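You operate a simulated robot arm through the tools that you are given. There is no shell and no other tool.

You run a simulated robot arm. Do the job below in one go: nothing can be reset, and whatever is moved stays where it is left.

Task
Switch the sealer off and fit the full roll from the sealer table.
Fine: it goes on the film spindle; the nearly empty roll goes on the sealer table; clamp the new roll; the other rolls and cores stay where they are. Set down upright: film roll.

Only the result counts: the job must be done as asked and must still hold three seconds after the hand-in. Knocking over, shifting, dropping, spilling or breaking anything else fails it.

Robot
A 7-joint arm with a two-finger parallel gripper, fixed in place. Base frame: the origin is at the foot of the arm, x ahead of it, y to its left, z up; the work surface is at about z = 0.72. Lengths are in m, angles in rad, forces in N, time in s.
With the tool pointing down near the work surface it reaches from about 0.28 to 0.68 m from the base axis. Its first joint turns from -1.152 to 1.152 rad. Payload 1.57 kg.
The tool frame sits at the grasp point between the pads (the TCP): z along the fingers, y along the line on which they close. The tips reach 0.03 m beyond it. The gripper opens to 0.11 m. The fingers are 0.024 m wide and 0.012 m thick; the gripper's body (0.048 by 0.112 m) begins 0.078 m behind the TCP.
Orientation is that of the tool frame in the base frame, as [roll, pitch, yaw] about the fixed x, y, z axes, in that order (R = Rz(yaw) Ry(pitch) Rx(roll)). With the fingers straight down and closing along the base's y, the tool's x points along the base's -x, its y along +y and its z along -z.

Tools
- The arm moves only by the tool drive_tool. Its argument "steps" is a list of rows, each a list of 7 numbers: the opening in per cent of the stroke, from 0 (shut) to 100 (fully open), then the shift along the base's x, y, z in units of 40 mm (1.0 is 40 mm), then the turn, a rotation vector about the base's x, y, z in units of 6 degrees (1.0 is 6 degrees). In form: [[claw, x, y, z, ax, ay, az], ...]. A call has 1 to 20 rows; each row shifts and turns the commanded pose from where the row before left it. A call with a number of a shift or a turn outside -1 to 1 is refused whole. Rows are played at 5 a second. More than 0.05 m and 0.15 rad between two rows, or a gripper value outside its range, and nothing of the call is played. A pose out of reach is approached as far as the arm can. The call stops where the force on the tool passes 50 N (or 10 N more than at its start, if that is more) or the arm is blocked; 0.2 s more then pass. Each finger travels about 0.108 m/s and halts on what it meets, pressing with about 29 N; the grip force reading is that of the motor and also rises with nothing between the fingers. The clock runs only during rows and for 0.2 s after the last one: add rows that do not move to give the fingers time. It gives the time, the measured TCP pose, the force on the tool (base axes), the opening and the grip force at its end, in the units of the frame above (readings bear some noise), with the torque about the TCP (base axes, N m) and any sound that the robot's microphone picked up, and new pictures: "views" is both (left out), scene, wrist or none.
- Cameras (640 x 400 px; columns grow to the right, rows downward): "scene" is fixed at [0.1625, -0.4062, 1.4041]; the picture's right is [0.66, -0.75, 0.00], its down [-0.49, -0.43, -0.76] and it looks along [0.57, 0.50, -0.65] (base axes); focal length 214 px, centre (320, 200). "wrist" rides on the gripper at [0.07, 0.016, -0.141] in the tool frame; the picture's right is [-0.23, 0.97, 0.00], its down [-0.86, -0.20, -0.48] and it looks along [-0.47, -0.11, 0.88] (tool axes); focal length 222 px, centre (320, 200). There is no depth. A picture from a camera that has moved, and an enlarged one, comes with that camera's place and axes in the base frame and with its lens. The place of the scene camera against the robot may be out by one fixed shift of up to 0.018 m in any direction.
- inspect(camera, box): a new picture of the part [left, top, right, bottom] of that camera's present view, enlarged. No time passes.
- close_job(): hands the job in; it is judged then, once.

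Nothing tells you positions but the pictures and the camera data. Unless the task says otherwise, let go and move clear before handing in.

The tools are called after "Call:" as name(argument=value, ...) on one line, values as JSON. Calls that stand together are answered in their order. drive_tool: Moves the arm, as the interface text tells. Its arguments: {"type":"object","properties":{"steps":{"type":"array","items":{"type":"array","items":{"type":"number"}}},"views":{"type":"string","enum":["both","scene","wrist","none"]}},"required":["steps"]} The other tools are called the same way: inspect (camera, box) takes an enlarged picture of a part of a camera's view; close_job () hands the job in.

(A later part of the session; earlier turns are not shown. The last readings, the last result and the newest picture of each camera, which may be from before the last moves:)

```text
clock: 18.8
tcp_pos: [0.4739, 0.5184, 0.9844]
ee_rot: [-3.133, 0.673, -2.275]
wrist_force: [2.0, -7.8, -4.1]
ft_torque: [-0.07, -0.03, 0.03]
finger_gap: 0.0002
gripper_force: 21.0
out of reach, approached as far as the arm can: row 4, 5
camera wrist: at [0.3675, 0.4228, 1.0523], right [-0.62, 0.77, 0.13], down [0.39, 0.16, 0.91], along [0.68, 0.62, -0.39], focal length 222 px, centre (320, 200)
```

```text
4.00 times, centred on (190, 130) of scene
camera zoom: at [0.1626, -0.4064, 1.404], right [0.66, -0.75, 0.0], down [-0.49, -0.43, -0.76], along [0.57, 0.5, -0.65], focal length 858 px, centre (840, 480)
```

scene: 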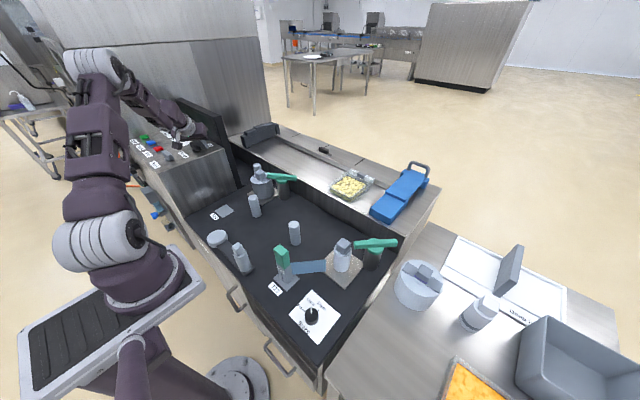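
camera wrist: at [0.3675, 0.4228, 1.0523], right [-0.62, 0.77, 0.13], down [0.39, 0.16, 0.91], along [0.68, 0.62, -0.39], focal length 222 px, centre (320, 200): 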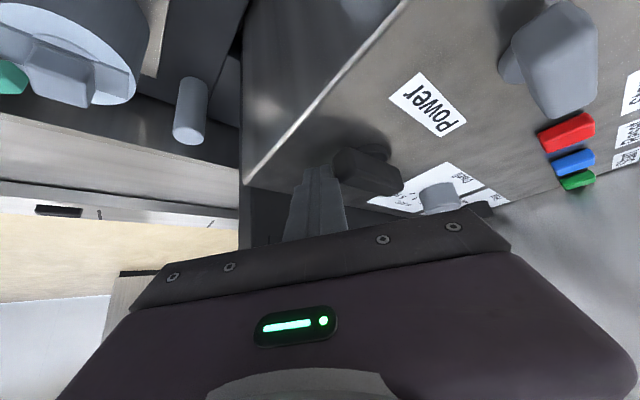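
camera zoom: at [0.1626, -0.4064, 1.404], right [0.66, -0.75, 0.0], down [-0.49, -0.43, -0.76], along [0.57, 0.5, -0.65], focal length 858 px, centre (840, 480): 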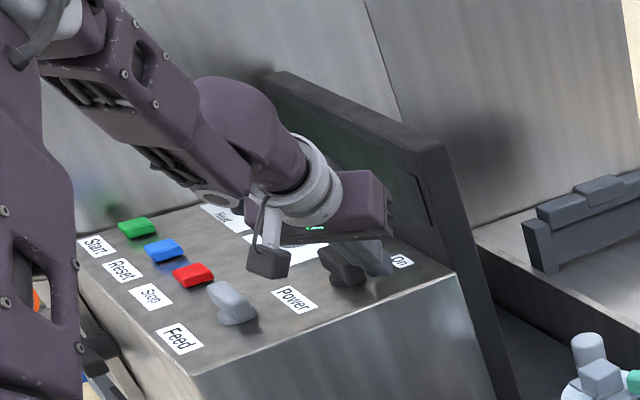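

The display looks dark now. I'll lift straight up away from the handle and check the knob and display.

Call:
drive_tool(steps=[[0, 0.05, 0, 0.3, 0, 0, 0], [0, 0, 0, 0.8, 0, 0, 0], [0, 0, 0, 0.9, 0, 0, 0], [0, -0.5, -0.8, 0.5, 0, 0, 0], [0, -0.5, -0.8, 0, 0, 0, 0], [0, -0.5, -0.8, 0, 0, 0, 0], [0, -0.5, -0.8, 0, 0, 0, 0], [0, 0, 0, 0, 0, 0, 0]])

Call:
inspect(camera="scene", box=[120, 80, 250, 180])

```text
clock: 20.6
tcp_pos: [0.3867, 0.3896, 1.0848]
ee_rot: [3.142, 0.696, -2.272]
wrist_force: [0.4, 1.1, 0.3]
ft_torque: [0.01, -0.01, 0.02]
finger_gap: 0.0
gripper_force: 21.5
camera wrist: at [0.2815, 0.2905, 1.1502], right [-0.63, 0.76, 0.15], down [0.38, 0.14, 0.92], along [0.68, 0.63, -0.37], focal length 222 px, centre (320, 200)
```

scene: 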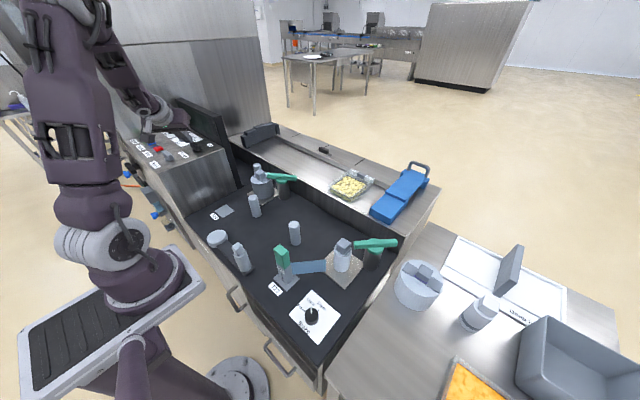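
wrist: 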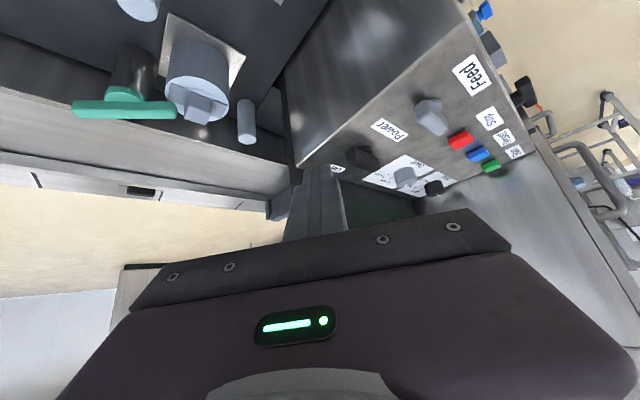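

```text
4.00 times, centred on (185, 130) of scene
camera zoom: at [0.1625, -0.4063, 1.4041], right [0.66, -0.75, 0.0], down [-0.49, -0.43, -0.76], along [0.57, 0.5, -0.65], focal length 858 px, centre (860, 480)
```

zoom: 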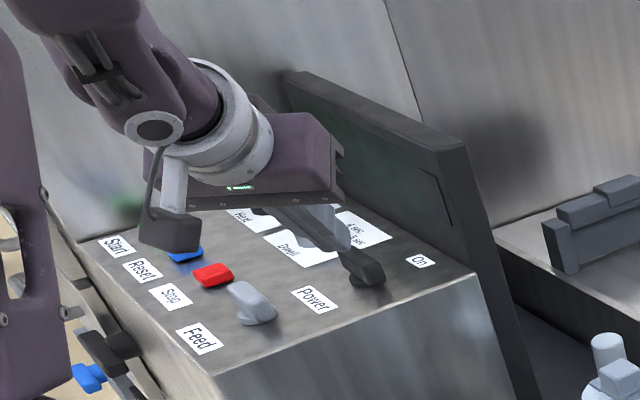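

The sealer is off: display dark, Power handle turned across. Next I'll bring the tool back to vertical and go look closely at the T23 spindle, film post and clamp.

Call:
drive_tool(steps=[[0, -0.3, -0.8, 0.3, -0.728, 0.611, 0], [0, -0.3, -0.8, 0.3, -0.728, 0.611, 0], [20, -0.3, -0.8, 0.3, -0.728, 0.611, 0], [40, -0.2, -0.8, 0.3, -0.728, 0.611, 0], [60, -0.2, -0.8, 0.2, -0.728, 0.611, 0], [80, 0, -0.8, 0.2, -0.728, 0.611, 0], [100, 0, -0.8, 0, -0.728, 0.611, 0], [100, 0, -0.85, 0, 0, 0, -1], [100, 0, -0.85, 0, 0, 0, -1], [100, 0, -0.85, 0, 0, 0, -1], [100, 0, -0.85, 0, 0, 0, -1], [100, 0, -0.85, 0, 0, 0, -1], [100, 0, -0.85, 0, 0, 0, -1], [100, 0, -0.85, 0, 0, 0, -1], [100, 0, -0.85, 0, 0, 0, -1], [100, 0, 0, 0, 0, 0, -0.3]])

```text
clock: 24.0
tcp_pos: [0.3335, -0.1069, 1.1503]
ee_rot: [-3.14, -0.002, 3.141]
wrist_force: [0.1, -0.7, -0.3]
ft_torque: [-0.01, -0.01, 0.01]
finger_gap: 0.11
gripper_force: 0.1
camera wrist: at [0.2644, -0.0894, 1.2926], right [0.23, 0.97, 0.0], down [0.86, -0.2, 0.48], along [0.47, -0.11, -0.88], focal length 222 px, centre (320, 200)
```

scene: 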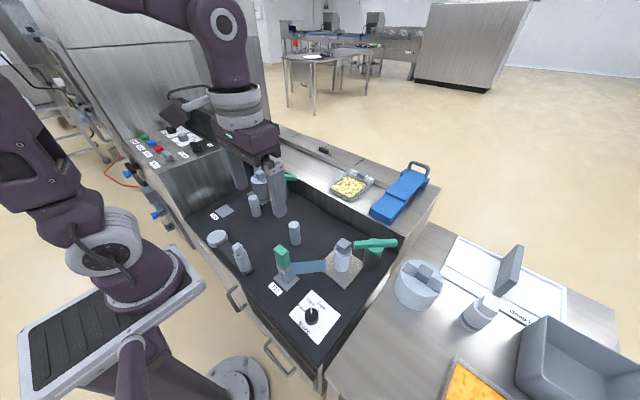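
wrist: 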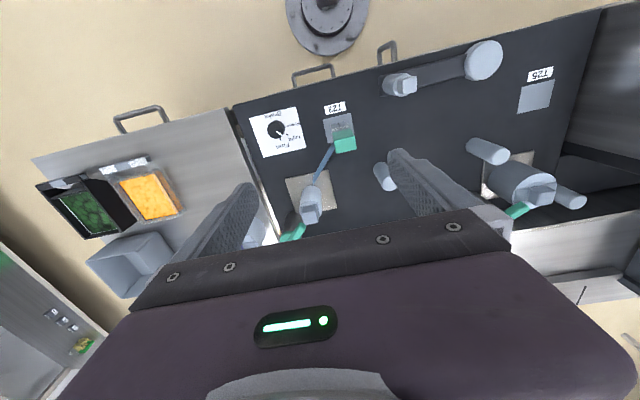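

Call:
inspect(camera="wrist", box=[230, 80, 400, 250])

Call:
inspect(camera="scene", box=[260, 220, 400, 320])

Call:
inspect(camera="scene", box=[340, 220, 440, 310])

Call:
inspect(camera="scene", box=[430, 225, 580, 335])

```text
2.35 times, centred on (315, 165) of wrist
camera zoom: at [0.2644, -0.0894, 1.2926], right [0.23, 0.97, 0.0], down [0.86, -0.2, 0.48], along [0.47, -0.11, -0.88], focal length 523 px, centre (332, 282)
```

zoom: 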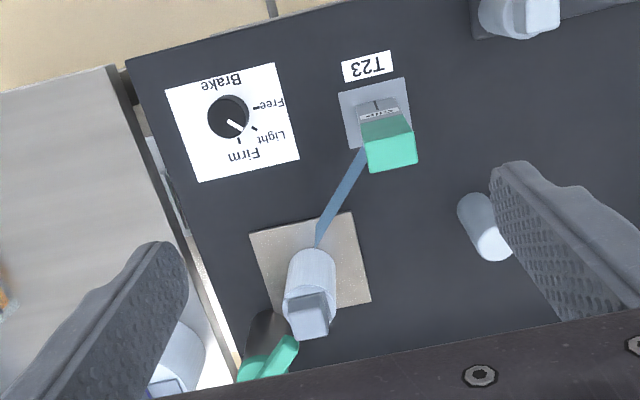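

```text
4.00 times, centred on (330, 270) of scene
camera zoom: at [0.1625, -0.4063, 1.4041], right [0.66, -0.75, 0.0], down [-0.49, -0.43, -0.76], along [0.57, 0.5, -0.65], focal length 858 px, centre (280, -80)
```

zoom: 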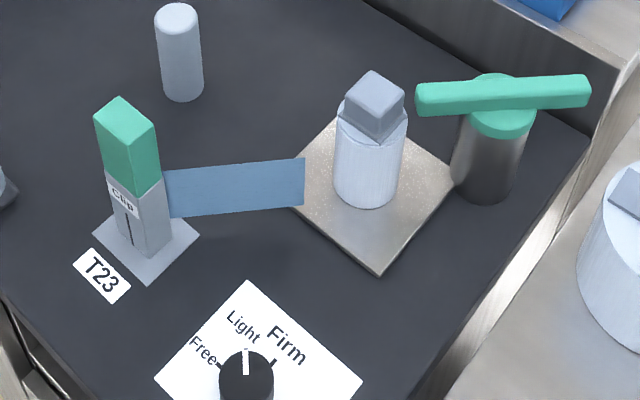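

```text
4.44 times, centred on (390, 265) of scene
camera zoom: at [0.1625, -0.4063, 1.4041], right [0.66, -0.75, 0.0], down [-0.49, -0.43, -0.76], along [0.57, 0.5, -0.65], focal length 953 px, centre (9, -89)
```

zoom: 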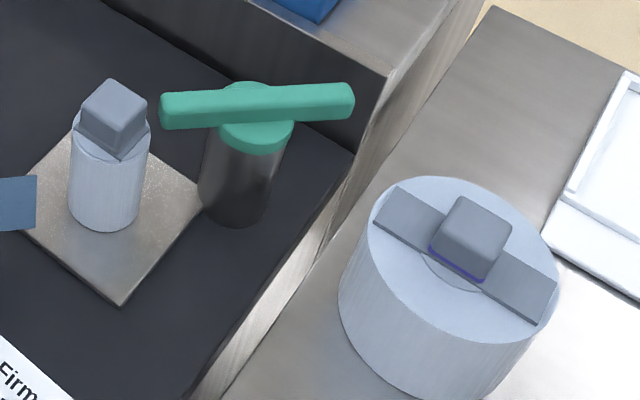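

```text
3.64 times, centred on (505, 280) of scene
camera zoom: at [0.1625, -0.4063, 1.4041], right [0.66, -0.75, 0.0], down [-0.49, -0.43, -0.76], along [0.57, 0.5, -0.65], focal length 780 px, centre (-353, -91)
```

zoom: 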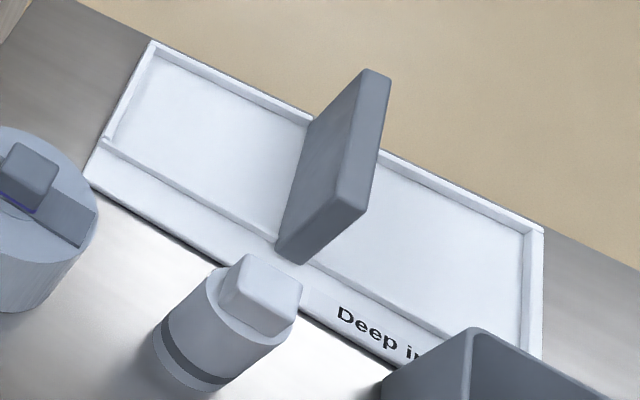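

The "Clip" post at T23 holds the film tail; the nearly empty roll sits at about (0.534, −0.18) with a square block on top (top z≈0.84), and a green T-handle clamp on a post at (0.609, −0.255) points at the spindle. I'll get a closer look at the clamp and spindle.

Call:
drive_tool(steps=[[100, 0.8, -0.6, -0.8, 0, 0, 0], [100, 0.8, -0.6, -0.8, 0, 0, 0], [100, 0.8, -0.6, -0.8, 0, 0, 0], [100, 0.6, -0.5, -0.8, 0, 0, 0], [100, 0, 0, 0, 0, 0, 0]])

Call:
inspect(camera="wrist", box=[220, 80, 460, 230])

Call:
inspect(camera="wrist", box=[60, 120, 320, 280])

```text
refused: row 1 steps farther than a row can; nothing moved
```

```text
2.67 times, centred on (340, 155) of wrist
camera zoom: at [0.2644, -0.0894, 1.2926], right [0.23, 0.97, 0.0], down [0.86, -0.2, 0.48], along [0.47, -0.11, -0.88], focal length 592 px, centre (267, 320)
```

zoom: 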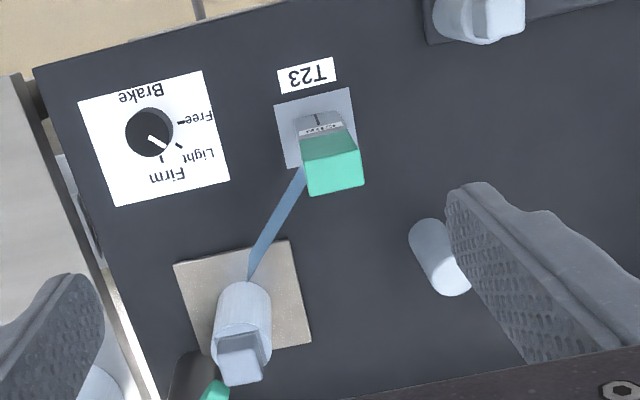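

```text
2.46 times, centred on (190, 200) of wrist
camera zoom: at [0.2644, -0.0894, 1.2926], right [0.23, 0.97, 0.0], down [0.86, -0.2, 0.48], along [0.47, -0.11, -0.88], focal length 547 px, centre (640, 200)
```

zoom: 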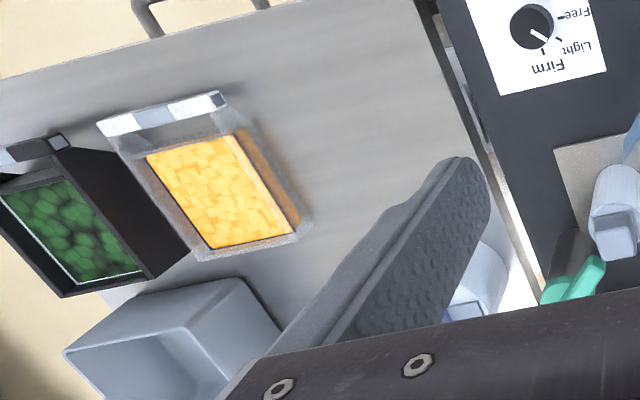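

Call:
drive_tool(steps=[[100, 0.6, -0.45, -0.75, 0, 0, 0], [100, 0.6, -0.45, -0.75, 0, 0, 0], [100, 0.6, -0.45, -0.75, 0, 0, 0], [100, 0.6, -0.45, -0.75, 0, 0, 0], [100, 0.6, -0.45, -0.75, 0, 0, 0], [100, 0, 0, 0, 0, 0, 0]])

Call:
inspect(camera="wrist", box=[220, 80, 420, 230])

```text
clock: 25.4
tcp_pos: [0.4546, -0.1933, 1.0038]
ee_rot: [-3.14, 0.002, -3.141]
wrist_force: [-1.0, -1.1, 0.7]
ft_torque: [0.02, 0.02, 0.0]
finger_gap: 0.1101
gripper_force: 0.1
camera wrist: at [0.3846, -0.1762, 1.1456], right [0.23, 0.97, 0.0], down [0.86, -0.2, 0.48], along [0.47, -0.11, -0.88], focal length 222 px, centre (320, 200)
```

scene: 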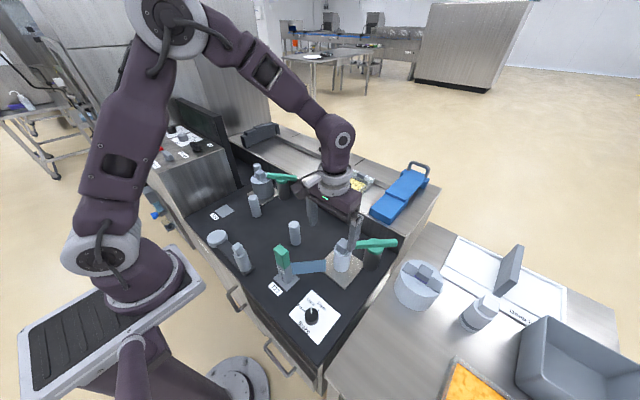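
wrist: 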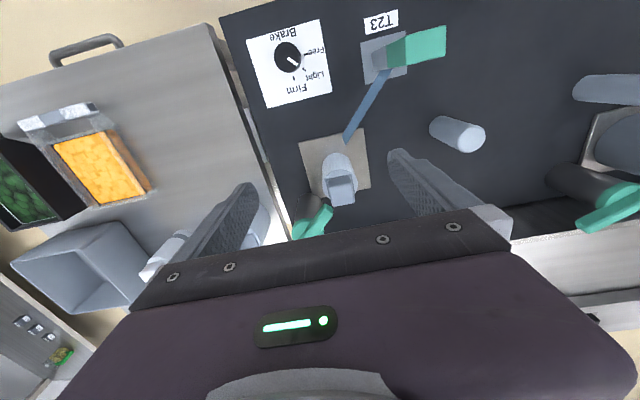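

```text
2.67 times, centred on (320, 155) of wrist
camera zoom: at [0.3846, -0.1762, 1.1456], right [0.23, 0.97, 0.0], down [0.86, -0.2, 0.48], along [0.47, -0.11, -0.88], focal length 592 px, centre (320, 320)
```

zoom: 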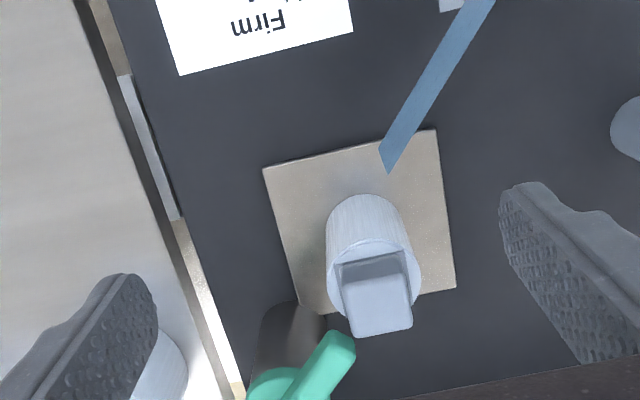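

Call:
drive_tool(steps=[[100, 0.6, -0.7, 0, 0, 0, 0], [100, 0.6, -0.7, 0, 0, 0, 0], [100, 0, 0, 0, 0, 0, 0]])

Call:
inspect(camera="wrist", box=[240, 80, 440, 230])

Call:
inspect(camera="wrist", box=[0, 0, 320, 200])

```text
clock: 26.2
tcp_pos: [0.5007, -0.2474, 1.0035]
ee_rot: [-3.138, -0.001, 3.142]
wrist_force: [-0.8, -0.1, 0.0]
ft_torque: [0.0, -0.01, -0.02]
finger_gap: 0.1099
gripper_force: 0.0
camera wrist: at [0.4318, -0.2317, 1.1461], right [0.23, 0.97, 0.0], down [0.86, -0.2, 0.48], along [0.47, -0.11, -0.88], focal length 222 px, centre (320, 200)
```

scene: 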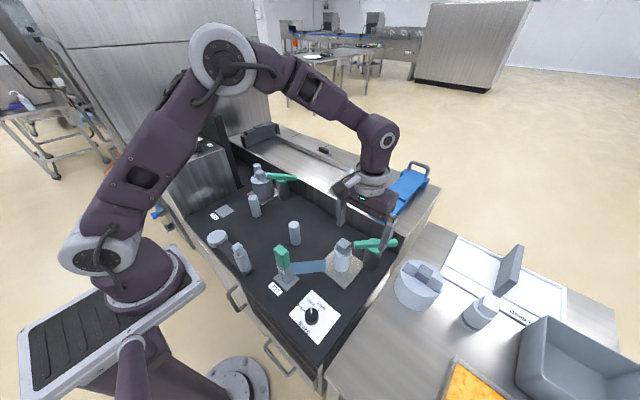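
wrist: 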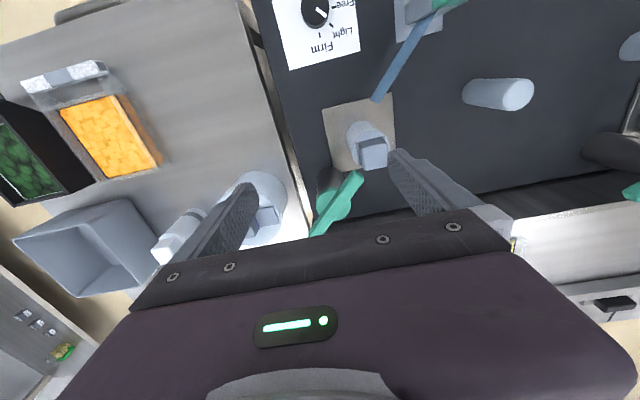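

```text
2.67 times, centred on (340, 155) of wrist
camera zoom: at [0.4318, -0.2317, 1.1461], right [0.23, 0.97, 0.0], down [0.86, -0.2, 0.48], along [0.47, -0.11, -0.88], focal length 592 px, centre (267, 320)
```

zoom: 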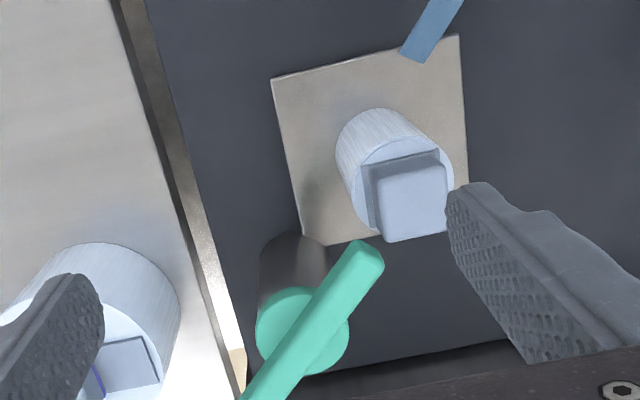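

```text
2.00 times, centred on (160, 100) of wrist
camera zoom: at [0.4318, -0.2317, 1.1461], right [0.23, 0.97, 0.0], down [0.86, -0.2, 0.48], along [0.47, -0.11, -0.88], focal length 444 px, centre (640, 400)
```

zoom: 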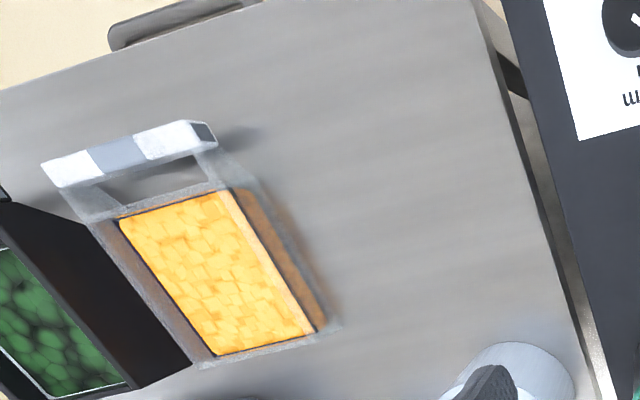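

The clamp is clear now: a green bar across a round cap on a post at about (0.612, −0.252), bar top z≈0.853, aimed at the spindle. I'll grip the bar across its middle with the tool vertical (closing axis at 45°) and test which way it turns.

Call:
drive_tool(steps=[[80, 0.35, -0.01, -0.2, 0, 0, -0.94], [80, 0.35, -0.01, -0.2, 0, 0, -0.94], [80, 0.35, -0.01, -0.2, 0, 0, -0.94], [80, 0.35, -0.01, -0.2, 0, 0, -0.94], [70, 0.35, -0.01, -0.2, 0, 0, -0.94], [70, 0.35, -0.01, -0.2, 0, 0, -0.94], [70, 0.35, -0.01, -0.2, 0, 0, -0.94], [70, 0.32, -0.01, -0.2, 0, 0, -0.92], [70, 0, 0, 0, 0, 0, 0]])

Call:
inspect(camera="wrist", box=[220, 80, 420, 240])

Call:
inspect(camera="scene", box=[310, 190, 440, 290])

```text
clock: 28.2
tcp_pos: [0.6139, -0.2548, 0.9373]
ee_rot: [-3.139, 0.0, 2.353]
wrist_force: [-0.8, -0.1, -0.1]
ft_torque: [0.0, 0.0, 0.01]
finger_gap: 0.0771
gripper_force: 0.1
camera wrist: at [0.5764, -0.1926, 1.0799], right [0.85, 0.53, 0.0], down [0.46, -0.75, 0.48], along [0.25, -0.41, -0.88], focal length 222 px, centre (320, 200)
```

scene: 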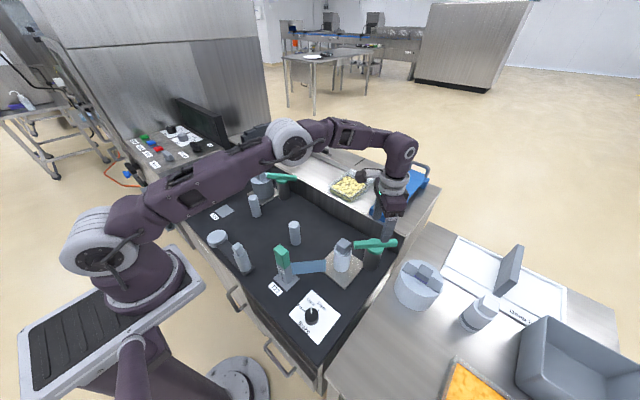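
wrist: 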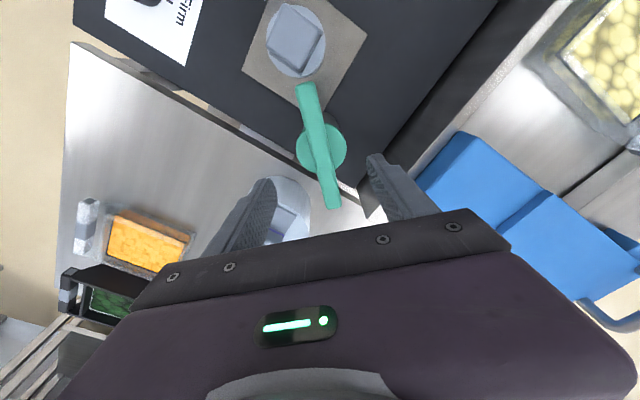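

```text
2.50 times, centred on (320, 160) of wrist
camera zoom: at [0.5764, -0.1926, 1.0799], right [0.85, 0.53, 0.0], down [0.46, -0.75, 0.48], along [0.25, -0.41, -0.88], focal length 555 px, centre (320, 300)
```

zoom: 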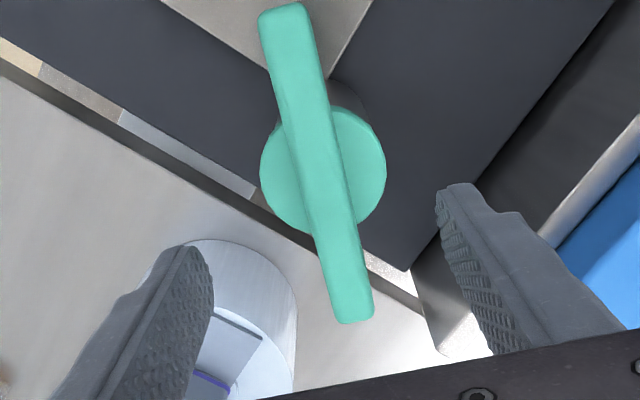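

```text
4.00 times, centred on (375, 240) of scene
camera zoom: at [0.1625, -0.4062, 1.4041], right [0.66, -0.75, 0.0], down [-0.49, -0.43, -0.76], along [0.57, 0.5, -0.65], focal length 858 px, centre (100, 40)
```

zoom: 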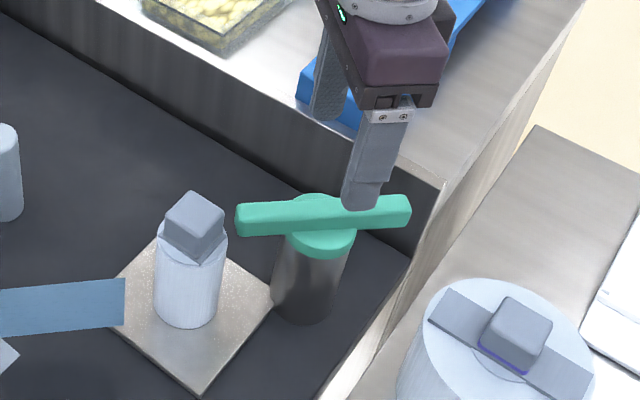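

I'm centred over the clamp bar (pivot ≈ (0.613, −0.2505)). Going down to straddle the bar and grip it.

Call:
drive_tool(steps=[[55, -0.02, 0.1, -0.5, 0, 0, 0], [50, 0, 0, -0.5, 0, 0, 0], [50, 0, 0, -0.45, 0, 0, 0], [50, 0, 0, -0.2, 0, 0, 0], [50, 0, 0, 0, 0, 0, 0]])

Call:
inspect(camera="wrist", box=[220, 100, 420, 260])

Call:
inspect(camera="scene", box=[310, 190, 440, 290])

```text
clock: 29.4
tcp_pos: [0.6113, -0.2495, 0.8699]
ee_rot: [-3.139, 0.001, 2.358]
wrist_force: [0.3, 0.3, -0.4]
ft_torque: [0.02, -0.01, 0.01]
finger_gap: 0.0551
gripper_force: 0.0
camera wrist: at [0.5726, -0.1881, 1.0132], right [0.85, 0.53, 0.0], down [0.46, -0.75, 0.48], along [0.25, -0.41, -0.88], focal length 222 px, centre (320, 200)
```

scene: 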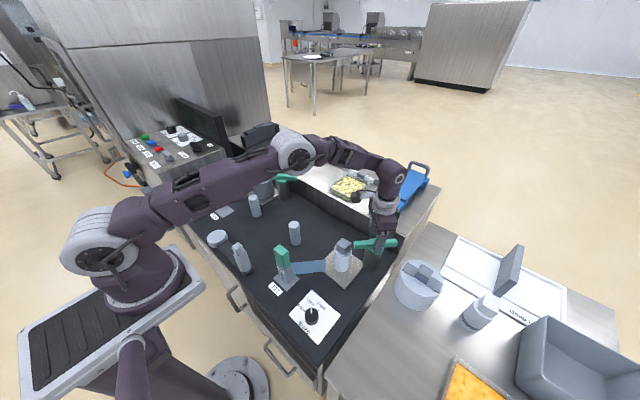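
wrist: 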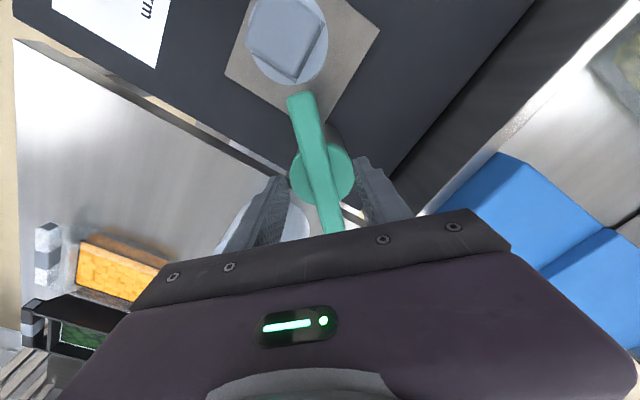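

```text
2.50 times, centred on (320, 180) of wrist
camera zoom: at [0.5726, -0.1881, 1.0132], right [0.85, 0.53, 0.0], down [0.46, -0.75, 0.48], along [0.25, -0.41, -0.88], focal length 555 px, centre (320, 250)
```

zoom: 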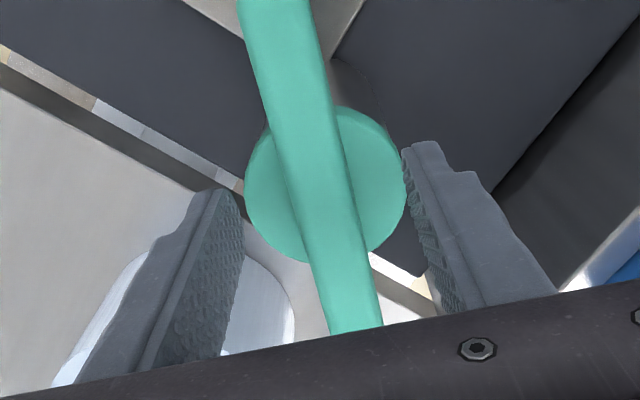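

```text
4.00 times, centred on (375, 240) of scene
camera zoom: at [0.1625, -0.4062, 1.4041], right [0.66, -0.75, 0.0], down [-0.49, -0.43, -0.76], along [0.57, 0.5, -0.65], focal length 858 px, centre (100, 40)
```

zoom: 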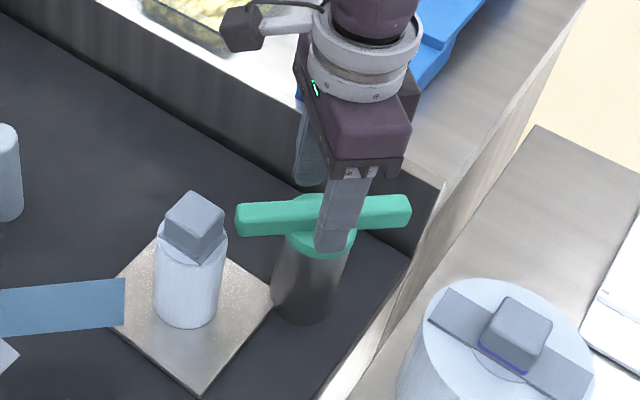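

Call:
drive_tool(steps=[[30, 0, 0, 0, 0, 0, 0], [10, 0, 0, 0, 0, 0, 0], [0, 0, 0, 0, 0, 0, 0], [0, 0, 0, 0, 0, 0, 0]], views="wrist")

```text
clock: 30.4
tcp_pos: [0.6108, -0.2502, 0.8702]
ee_rot: [-3.14, 0.0, 2.358]
wrist_force: [2.8, 3.0, -1.9]
ft_torque: [0.04, -0.34, 0.61]
finger_gap: 0.0199
gripper_force: 33.8
camera wrist: at [0.5729, -0.1877, 1.0133], right [0.85, 0.53, 0.0], down [0.47, -0.74, 0.48], along [0.25, -0.41, -0.88], focal length 222 px, centre (320, 200)
```

wrist: 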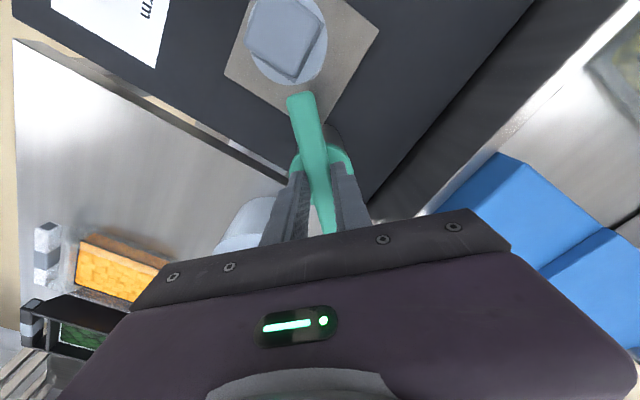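

Gripped the clamp bar (gap 0.020). Testing a small counter-clockwise twist.

Call:
drive_tool(steps=[[0, 0, 0, 0, 0, 0, 0.7], [0, 0, 0, 0, 0, 0, 0.7], [0, 0, 0, 0, 0, 0, 0]], views="wrist")

```text
clock: 31.2
tcp_pos: [0.6103, -0.25, 0.8703]
ee_rot: [-3.141, -0.001, 2.505]
wrist_force: [0.3, 1.4, -14.3]
ft_torque: [-0.32, -0.73, -0.07]
finger_gap: 0.0199
gripper_force: 33.2
camera wrist: at [0.5643, -0.1945, 1.0134], right [0.76, 0.65, 0.0], down [0.57, -0.67, 0.48], along [0.31, -0.37, -0.88], focal length 222 px, centre (320, 200)
```

wrist: 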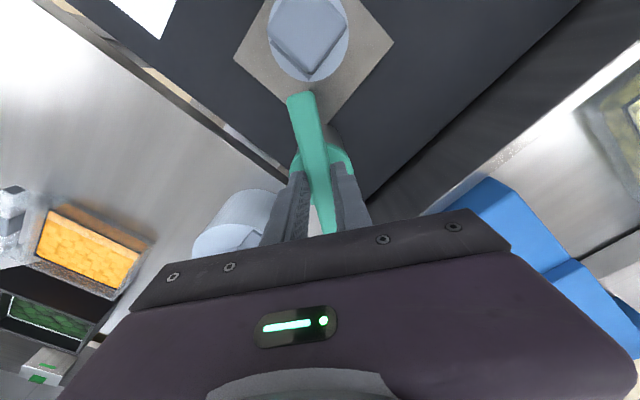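

The bar follows counter-clockwise with almost no resistance. I'll continue turning it toward a quarter turn.

Call:
drive_tool(steps=[[0, 0, 0, 0, 0, 0, 1], [0, 0, 0, 0, 0, 0, 1], [0, 0, 0, 0, 0, 0, 1], [0, 0, 0, 0, 0, 0, 1], [0, 0, 0, 0, 0, 0, 1], [0, 0, 0, 0, 0, 0, 1], [0, 0, 0, 0, 0, 0, 0]])

Call:
inspect(camera="scene", box=[310, 190, 440, 290])

```text
clock: 32.8
tcp_pos: [0.6106, -0.2532, 0.8713]
ee_rot: [-3.135, -0.001, 3.131]
wrist_force: [-10.6, -31.6, -19.1]
ft_torque: [-0.55, -0.16, -0.13]
finger_gap: 0.0196
gripper_force: 33.7
camera wrist: at [0.5416, -0.2341, 1.014], right [0.24, 0.97, -0.01], down [0.85, -0.2, 0.48], along [0.47, -0.12, -0.88], focal length 222 px, centre (320, 200)
```

scene: 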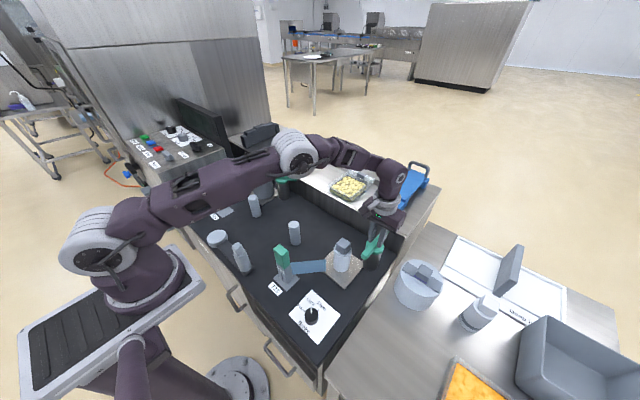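
wrist: 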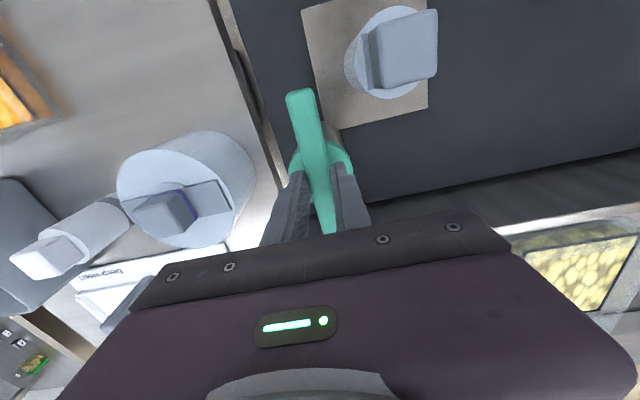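

```text
4.00 times, centred on (375, 240) of scene
camera zoom: at [0.1626, -0.4072, 1.4038], right [0.66, -0.75, 0.0], down [-0.49, -0.43, -0.76], along [0.57, 0.5, -0.65], focal length 858 px, centre (100, 40)
```

zoom: 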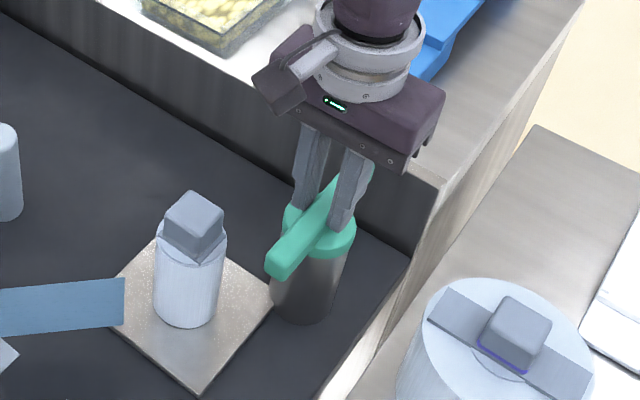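

The bar has turned 45° but a side load of ~30 N has built up because I'm gripping slightly off the pivot. I'll relieve that by shifting, then continue the turn.

Call:
drive_tool(steps=[[0, -0.05, -0.16, 0, 0, 0, 0], [0, 0, 0, 0, 0, 0, 0]], views="none")

```text
clock: 33.4
tcp_pos: [0.6115, -0.2535, 0.8724]
ee_rot: [3.139, 0.004, 3.136]
wrist_force: [-2.3, 9.9, 8.4]
ft_torque: [0.23, 1.04, 0.03]
finger_gap: 0.02
gripper_force: 33.8
```

Call:
drive_tool(steps=[[0, 0.01, 0, 0, 0, 0, 1], [0, 0.01, 0, 0, 0, 0, 1], [0, 0.01, 0, 0, 0, 0, 1], [0, 0.01, -0.01, 0, 0, 0, 1], [0, 0, 0, 0, 0, 0, 0]], views="wrist")

```text
clock: 34.6
tcp_pos: [0.6106, -0.2541, 0.8726]
ee_rot: [-3.14, 0.003, -2.731]
wrist_force: [-0.4, 24.5, 25.9]
ft_torque: [0.69, 0.15, 0.05]
finger_gap: 0.02
gripper_force: 33.9
camera wrist: at [0.5407, -0.2663, 1.0139], right [-0.18, 0.98, 0.0], down [0.86, 0.16, 0.48], along [0.47, 0.09, -0.88], focal length 222 px, centre (320, 200)
```

wrist: 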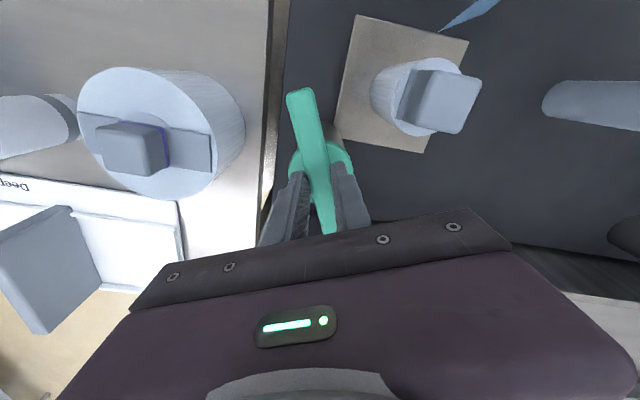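

Call:
drive_tool(steps=[[0, 0, 0.05, 0.06, 0, 0, 0], [0, 0, 0, 0, 0, 0, 1], [0, 0, 0, 0, 0, 0, 1], [0, 0, 0, 0, 0, 0, 1], [0, 0, 0, 0, 0, 0, 0.5], [0, 0, 0, 0, 0, 0, 0]])

Call:
inspect(camera="scene", box=[310, 190, 440, 290])

```text
clock: 36.0
tcp_pos: [0.612, -0.2555, 0.8722]
ee_rot: [-3.138, -0.002, -2.367]
wrist_force: [16.7, -16.5, -23.9]
ft_torque: [-0.47, -0.24, -0.02]
finger_gap: 0.0199
gripper_force: 33.8
camera wrist: at [0.5502, -0.2914, 1.0156], right [-0.52, 0.85, 0.0], down [0.75, 0.46, 0.48], along [0.41, 0.24, -0.88], focal length 222 px, centre (320, 200)
```

scene: 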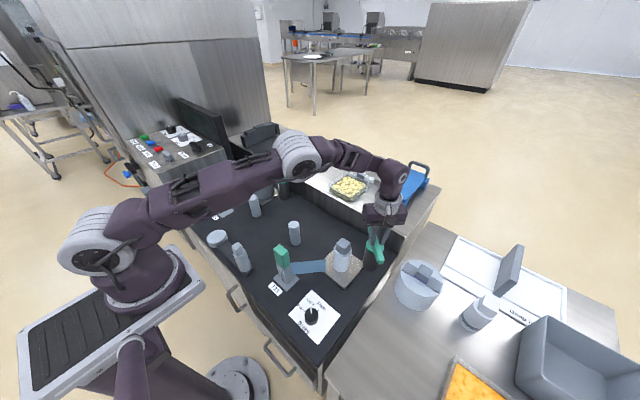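
wrist: 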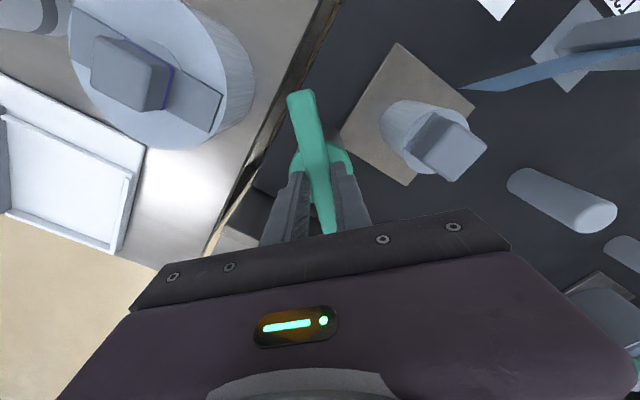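

```text
4.00 times, centred on (375, 240) of scene
camera zoom: at [0.1634, -0.4069, 1.4038], right [0.66, -0.75, 0.0], down [-0.49, -0.43, -0.76], along [0.57, 0.5, -0.65], focal length 858 px, centre (100, 40)
```

zoom: 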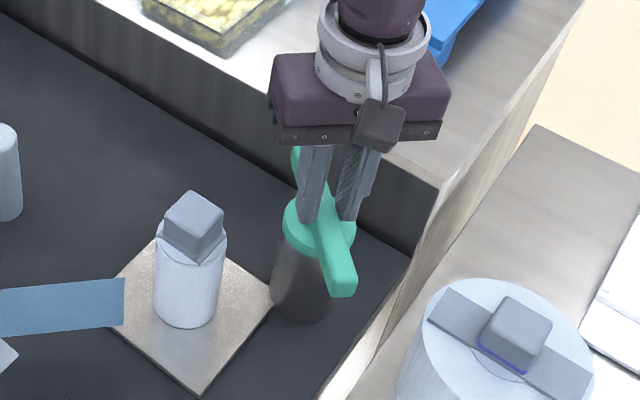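

The clamp bar is now perpendicular to the spindle direction. I'll release it and rise.

Call:
drive_tool(steps=[[30, 0, 0, 0, 0, 0, 0], [50, 0, 0, 0, 0, 0, 0], [50, 0, 0, 0.3, 0, 0, 0], [50, 0, 0, 0.7, 0, 0, 0], [50, 0, 0, 0.7, 0, 0, 0], [50, 0, 0, 0, 0, 0, 0]])

Call:
inspect(camera="scene", box=[310, 190, 440, 290])

Call:
inspect(camera="wrist", box=[0, 0, 260, 170])

Call:
inspect(camera="wrist", box=[220, 30, 520, 230])

```text
clock: 37.4
tcp_pos: [0.6091, -0.256, 0.9421]
ee_rot: [-3.14, 0.002, -2.365]
wrist_force: [-0.7, -0.2, -0.3]
ft_torque: [0.0, -0.04, -0.02]
finger_gap: 0.0549
gripper_force: 0.0
camera wrist: at [0.5483, -0.2914, 1.0842], right [-0.52, 0.85, 0.0], down [0.75, 0.46, 0.48], along [0.41, 0.25, -0.88], focal length 222 px, centre (320, 200)
```

scene: 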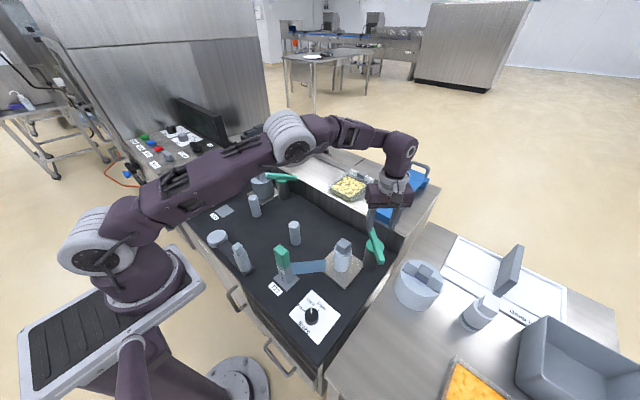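
wrist: 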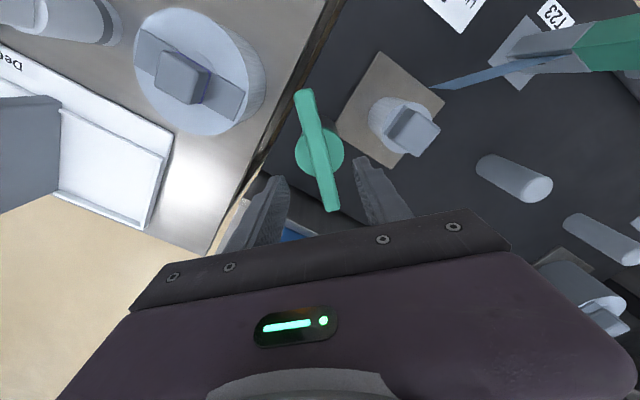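

```text
4.00 times, centred on (375, 240) of scene
camera zoom: at [0.1625, -0.4062, 1.4041], right [0.66, -0.75, 0.0], down [-0.49, -0.43, -0.76], along [0.57, 0.5, -0.65], focal length 858 px, centre (100, 40)
```

zoom: 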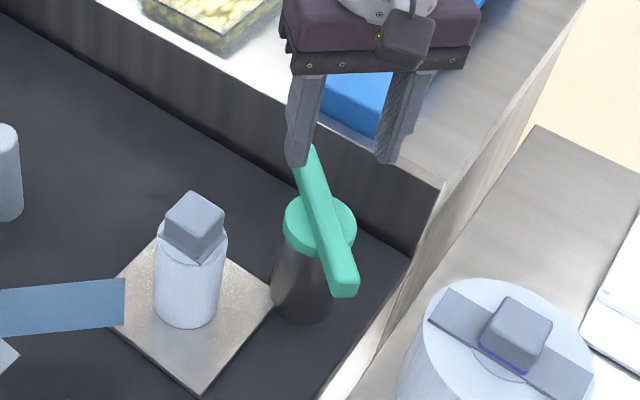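

```text
2.35 times, centred on (130, 85) of wrist
camera zoom: at [0.5483, -0.2914, 1.0842], right [-0.52, 0.85, 0.0], down [0.75, 0.46, 0.48], along [0.41, 0.25, -0.88], focal length 523 px, centre (767, 471)
```

zoom: 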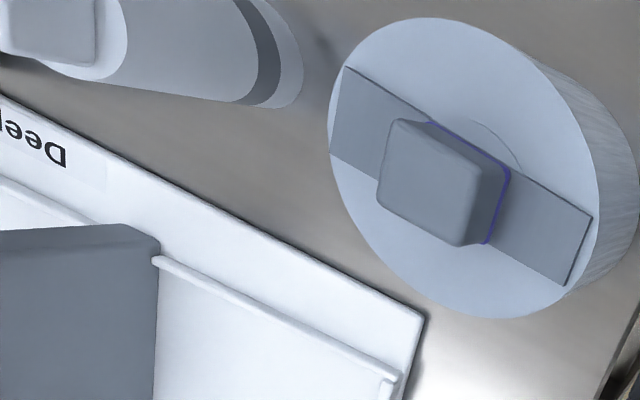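

```text
2.00 times, centred on (370, 130) of wrist
camera zoom: at [0.5483, -0.2914, 1.0842], right [-0.52, 0.85, 0.0], down [0.75, 0.46, 0.48], along [0.41, 0.25, -0.88], focal length 444 px, centre (220, 340)
```

zoom: 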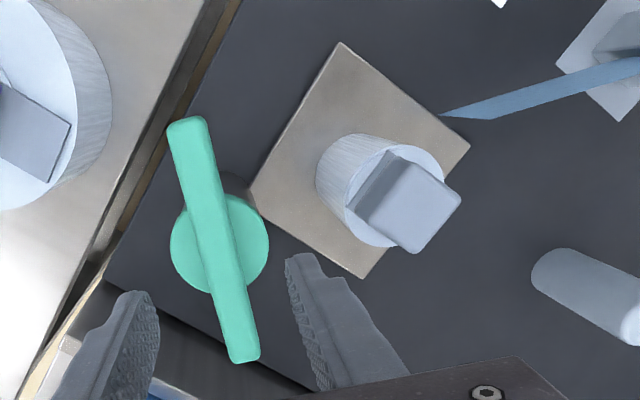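

The clamp bar stays open. The full roll's axis is at about (0.620, −0.413) with its flat bar along y, and the old roll's block is at (0.539, −0.179), both aligned with the base axes. Now I'll move over the old roll with the jaws closing along y.

Call:
drive_tool(steps=[[60, 0, 0, 0.3, 0, 0, -0.93], [70, -0.25, 0.27, 0, 0, 0, -0.93], [70, -0.25, 0.27, 0, 0, 0, -0.93], [70, -0.25, 0.27, 0, 0, 0, -0.93], [70, -0.25, 0.27, 0, 0, 0, -0.93], [70, -0.25, 0.27, 0, 0, 0, -0.93], [70, -0.25, 0.27, 0, 0, 0, -0.93], [70, -0.25, 0.27, 0, 0, 0, -0.9], [70, 0, 0, 0, 0, 0, 0]])

Call:
inspect(camera="wrist", box=[220, 80, 420, 240])

```text
clock: 39.4
tcp_pos: [0.54, -0.1779, 0.9555]
ee_rot: [-3.139, -0.001, 3.14]
wrist_force: [0.1, -0.7, 0.0]
ft_torque: [-0.01, 0.02, 0.03]
finger_gap: 0.0771
gripper_force: 0.1
camera wrist: at [0.4718, -0.1609, 1.0972], right [0.23, 0.97, 0.0], down [0.85, -0.2, 0.48], along [0.47, -0.11, -0.88], focal length 222 px, centre (320, 200)
```

scene: 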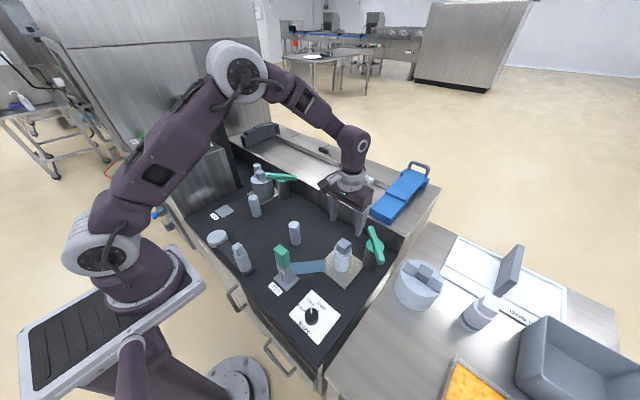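
wrist: 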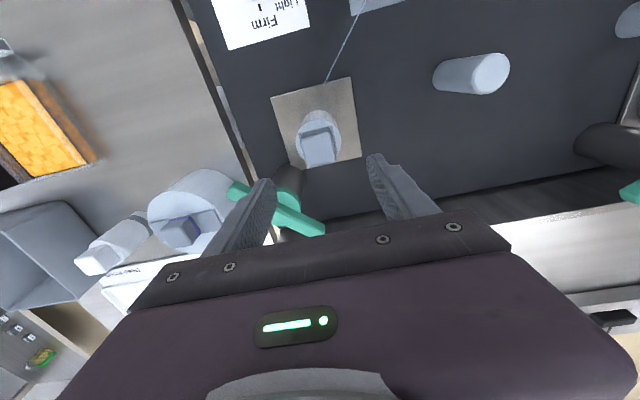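

```text
2.50 times, centred on (320, 160) of wrist
camera zoom: at [0.4718, -0.1609, 1.0972], right [0.23, 0.97, 0.0], down [0.85, -0.2, 0.48], along [0.47, -0.11, -0.88], focal length 555 px, centre (320, 300)
```

zoom: 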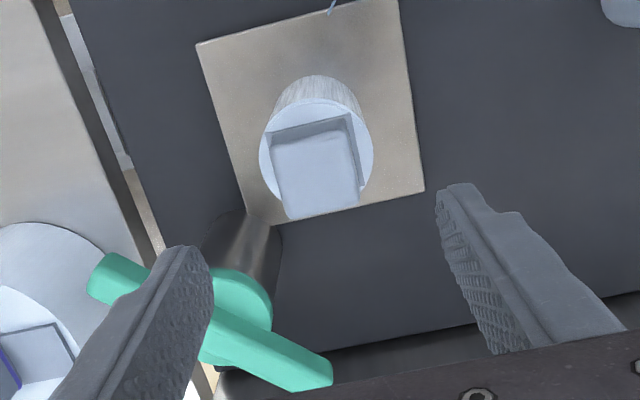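

Call:
drive_tool(steps=[[70, 0.01, -0.02, -0.8, 0, 0, 0], [70, 0, 0, -0.8, 0, 0, 0], [70, 0, 0, -0.6, 0, 0, 0], [70, 0, 0, -0.4, 0, 0, 0], [70, 0, 0, 0, 0, 0, 0]])

Call:
inspect(camera="wrist", box=[220, 100, 420, 250])

Call:
inspect(camera="scene", box=[290, 200, 410, 290])

```text
clock: 40.6
tcp_pos: [0.545, -0.1771, 0.8495]
ee_rot: [-3.136, 0.001, 3.142]
wrist_force: [-5.3, 0.5, 21.6]
ft_torque: [0.83, 0.17, 0.23]
finger_gap: 0.0774
gripper_force: 0.1
camera wrist: at [0.4745, -0.1597, 0.9923], right [0.23, 0.97, 0.0], down [0.85, -0.2, 0.48], along [0.47, -0.11, -0.88], focal length 222 px, centre (320, 200)
```

scene: 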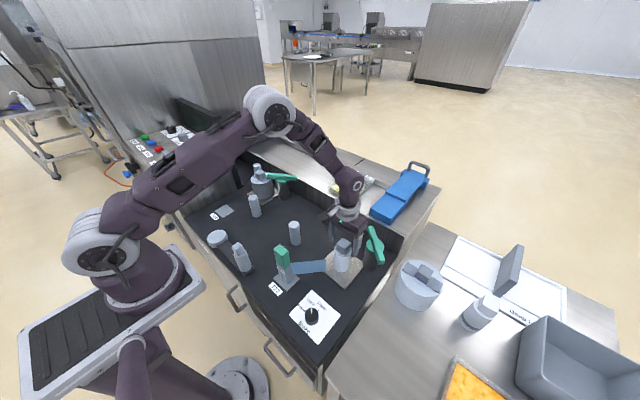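
wrist: 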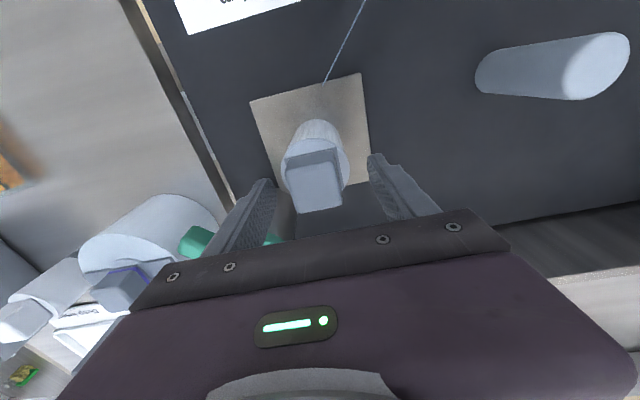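

```text
2.67 times, centred on (320, 175) of wrist
camera zoom: at [0.4745, -0.1597, 0.9923], right [0.23, 0.97, 0.0], down [0.85, -0.2, 0.48], along [0.47, -0.11, -0.88], focal length 592 px, centre (320, 267)
```

zoom: 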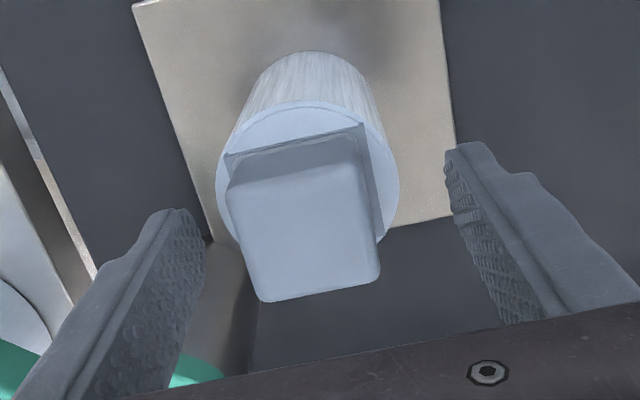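

```text
4.44 times, centred on (350, 245) of scene
camera zoom: at [0.162, -0.4061, 1.4042], right [0.66, -0.75, 0.0], down [-0.49, -0.43, -0.76], along [0.57, 0.5, -0.65], focal length 953 px, centre (187, 0)
```

zoom: 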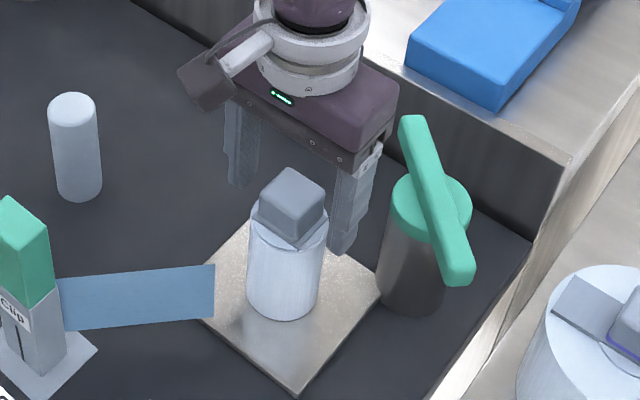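

Call:
drive_tool(steps=[[70, 0, 0, 0, 0, 0, 0]], views="none")

```text
clock: 41.0
tcp_pos: [0.5449, -0.176, 0.8489]
ee_rot: [-3.137, 0.0, -3.141]
wrist_force: [-5.7, -0.2, 26.8]
ft_torque: [0.81, 0.2, 0.21]
finger_gap: 0.0771
gripper_force: 0.7
```

A steady 27 N upward force is acting although the jaws are open and nothing visible is under the fingertips. I'll raise slightly to find at which height it disappears.

Call:
drive_tool(steps=[[70, 0, 0, 0.15, 0, 0, 0], [70, 0, 0, 0, 0, 0, 0]], views="none")

Call:
drive_tool(steps=[[70, 0, 0, 0.2, 0, 0, 0], [70, 0, 0, 0, 0, 0, 0]], views="wrist")

```text
clock: 41.6
tcp_pos: [0.5448, -0.177, 0.8556]
ee_rot: [-3.14, -0.003, 3.141]
wrist_force: [-0.7, 0.2, 0.2]
ft_torque: [-0.02, -0.03, 0.01]
finger_gap: 0.0769
gripper_force: 0.1
```

```text
clock: 42.2
tcp_pos: [0.5417, -0.178, 0.8644]
ee_rot: [-3.141, -0.001, -3.141]
wrist_force: [-0.7, -0.7, -1.1]
ft_torque: [0.0, -0.01, 0.01]
finger_gap: 0.0772
gripper_force: 0.0
camera wrist: at [0.4738, -0.1604, 1.0063], right [0.23, 0.97, 0.0], down [0.86, -0.2, 0.48], along [0.47, -0.11, -0.88], focal length 222 px, centre (320, 200)
```

wrist: 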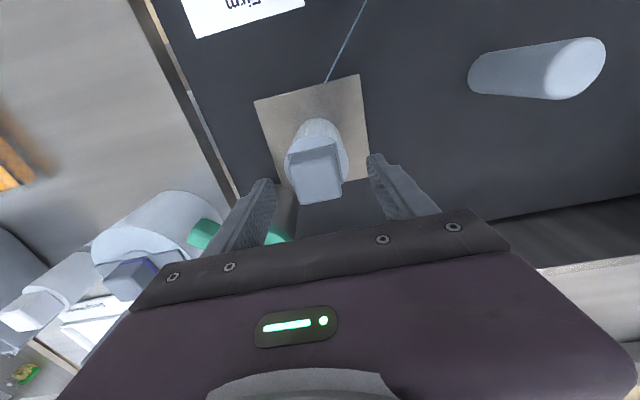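

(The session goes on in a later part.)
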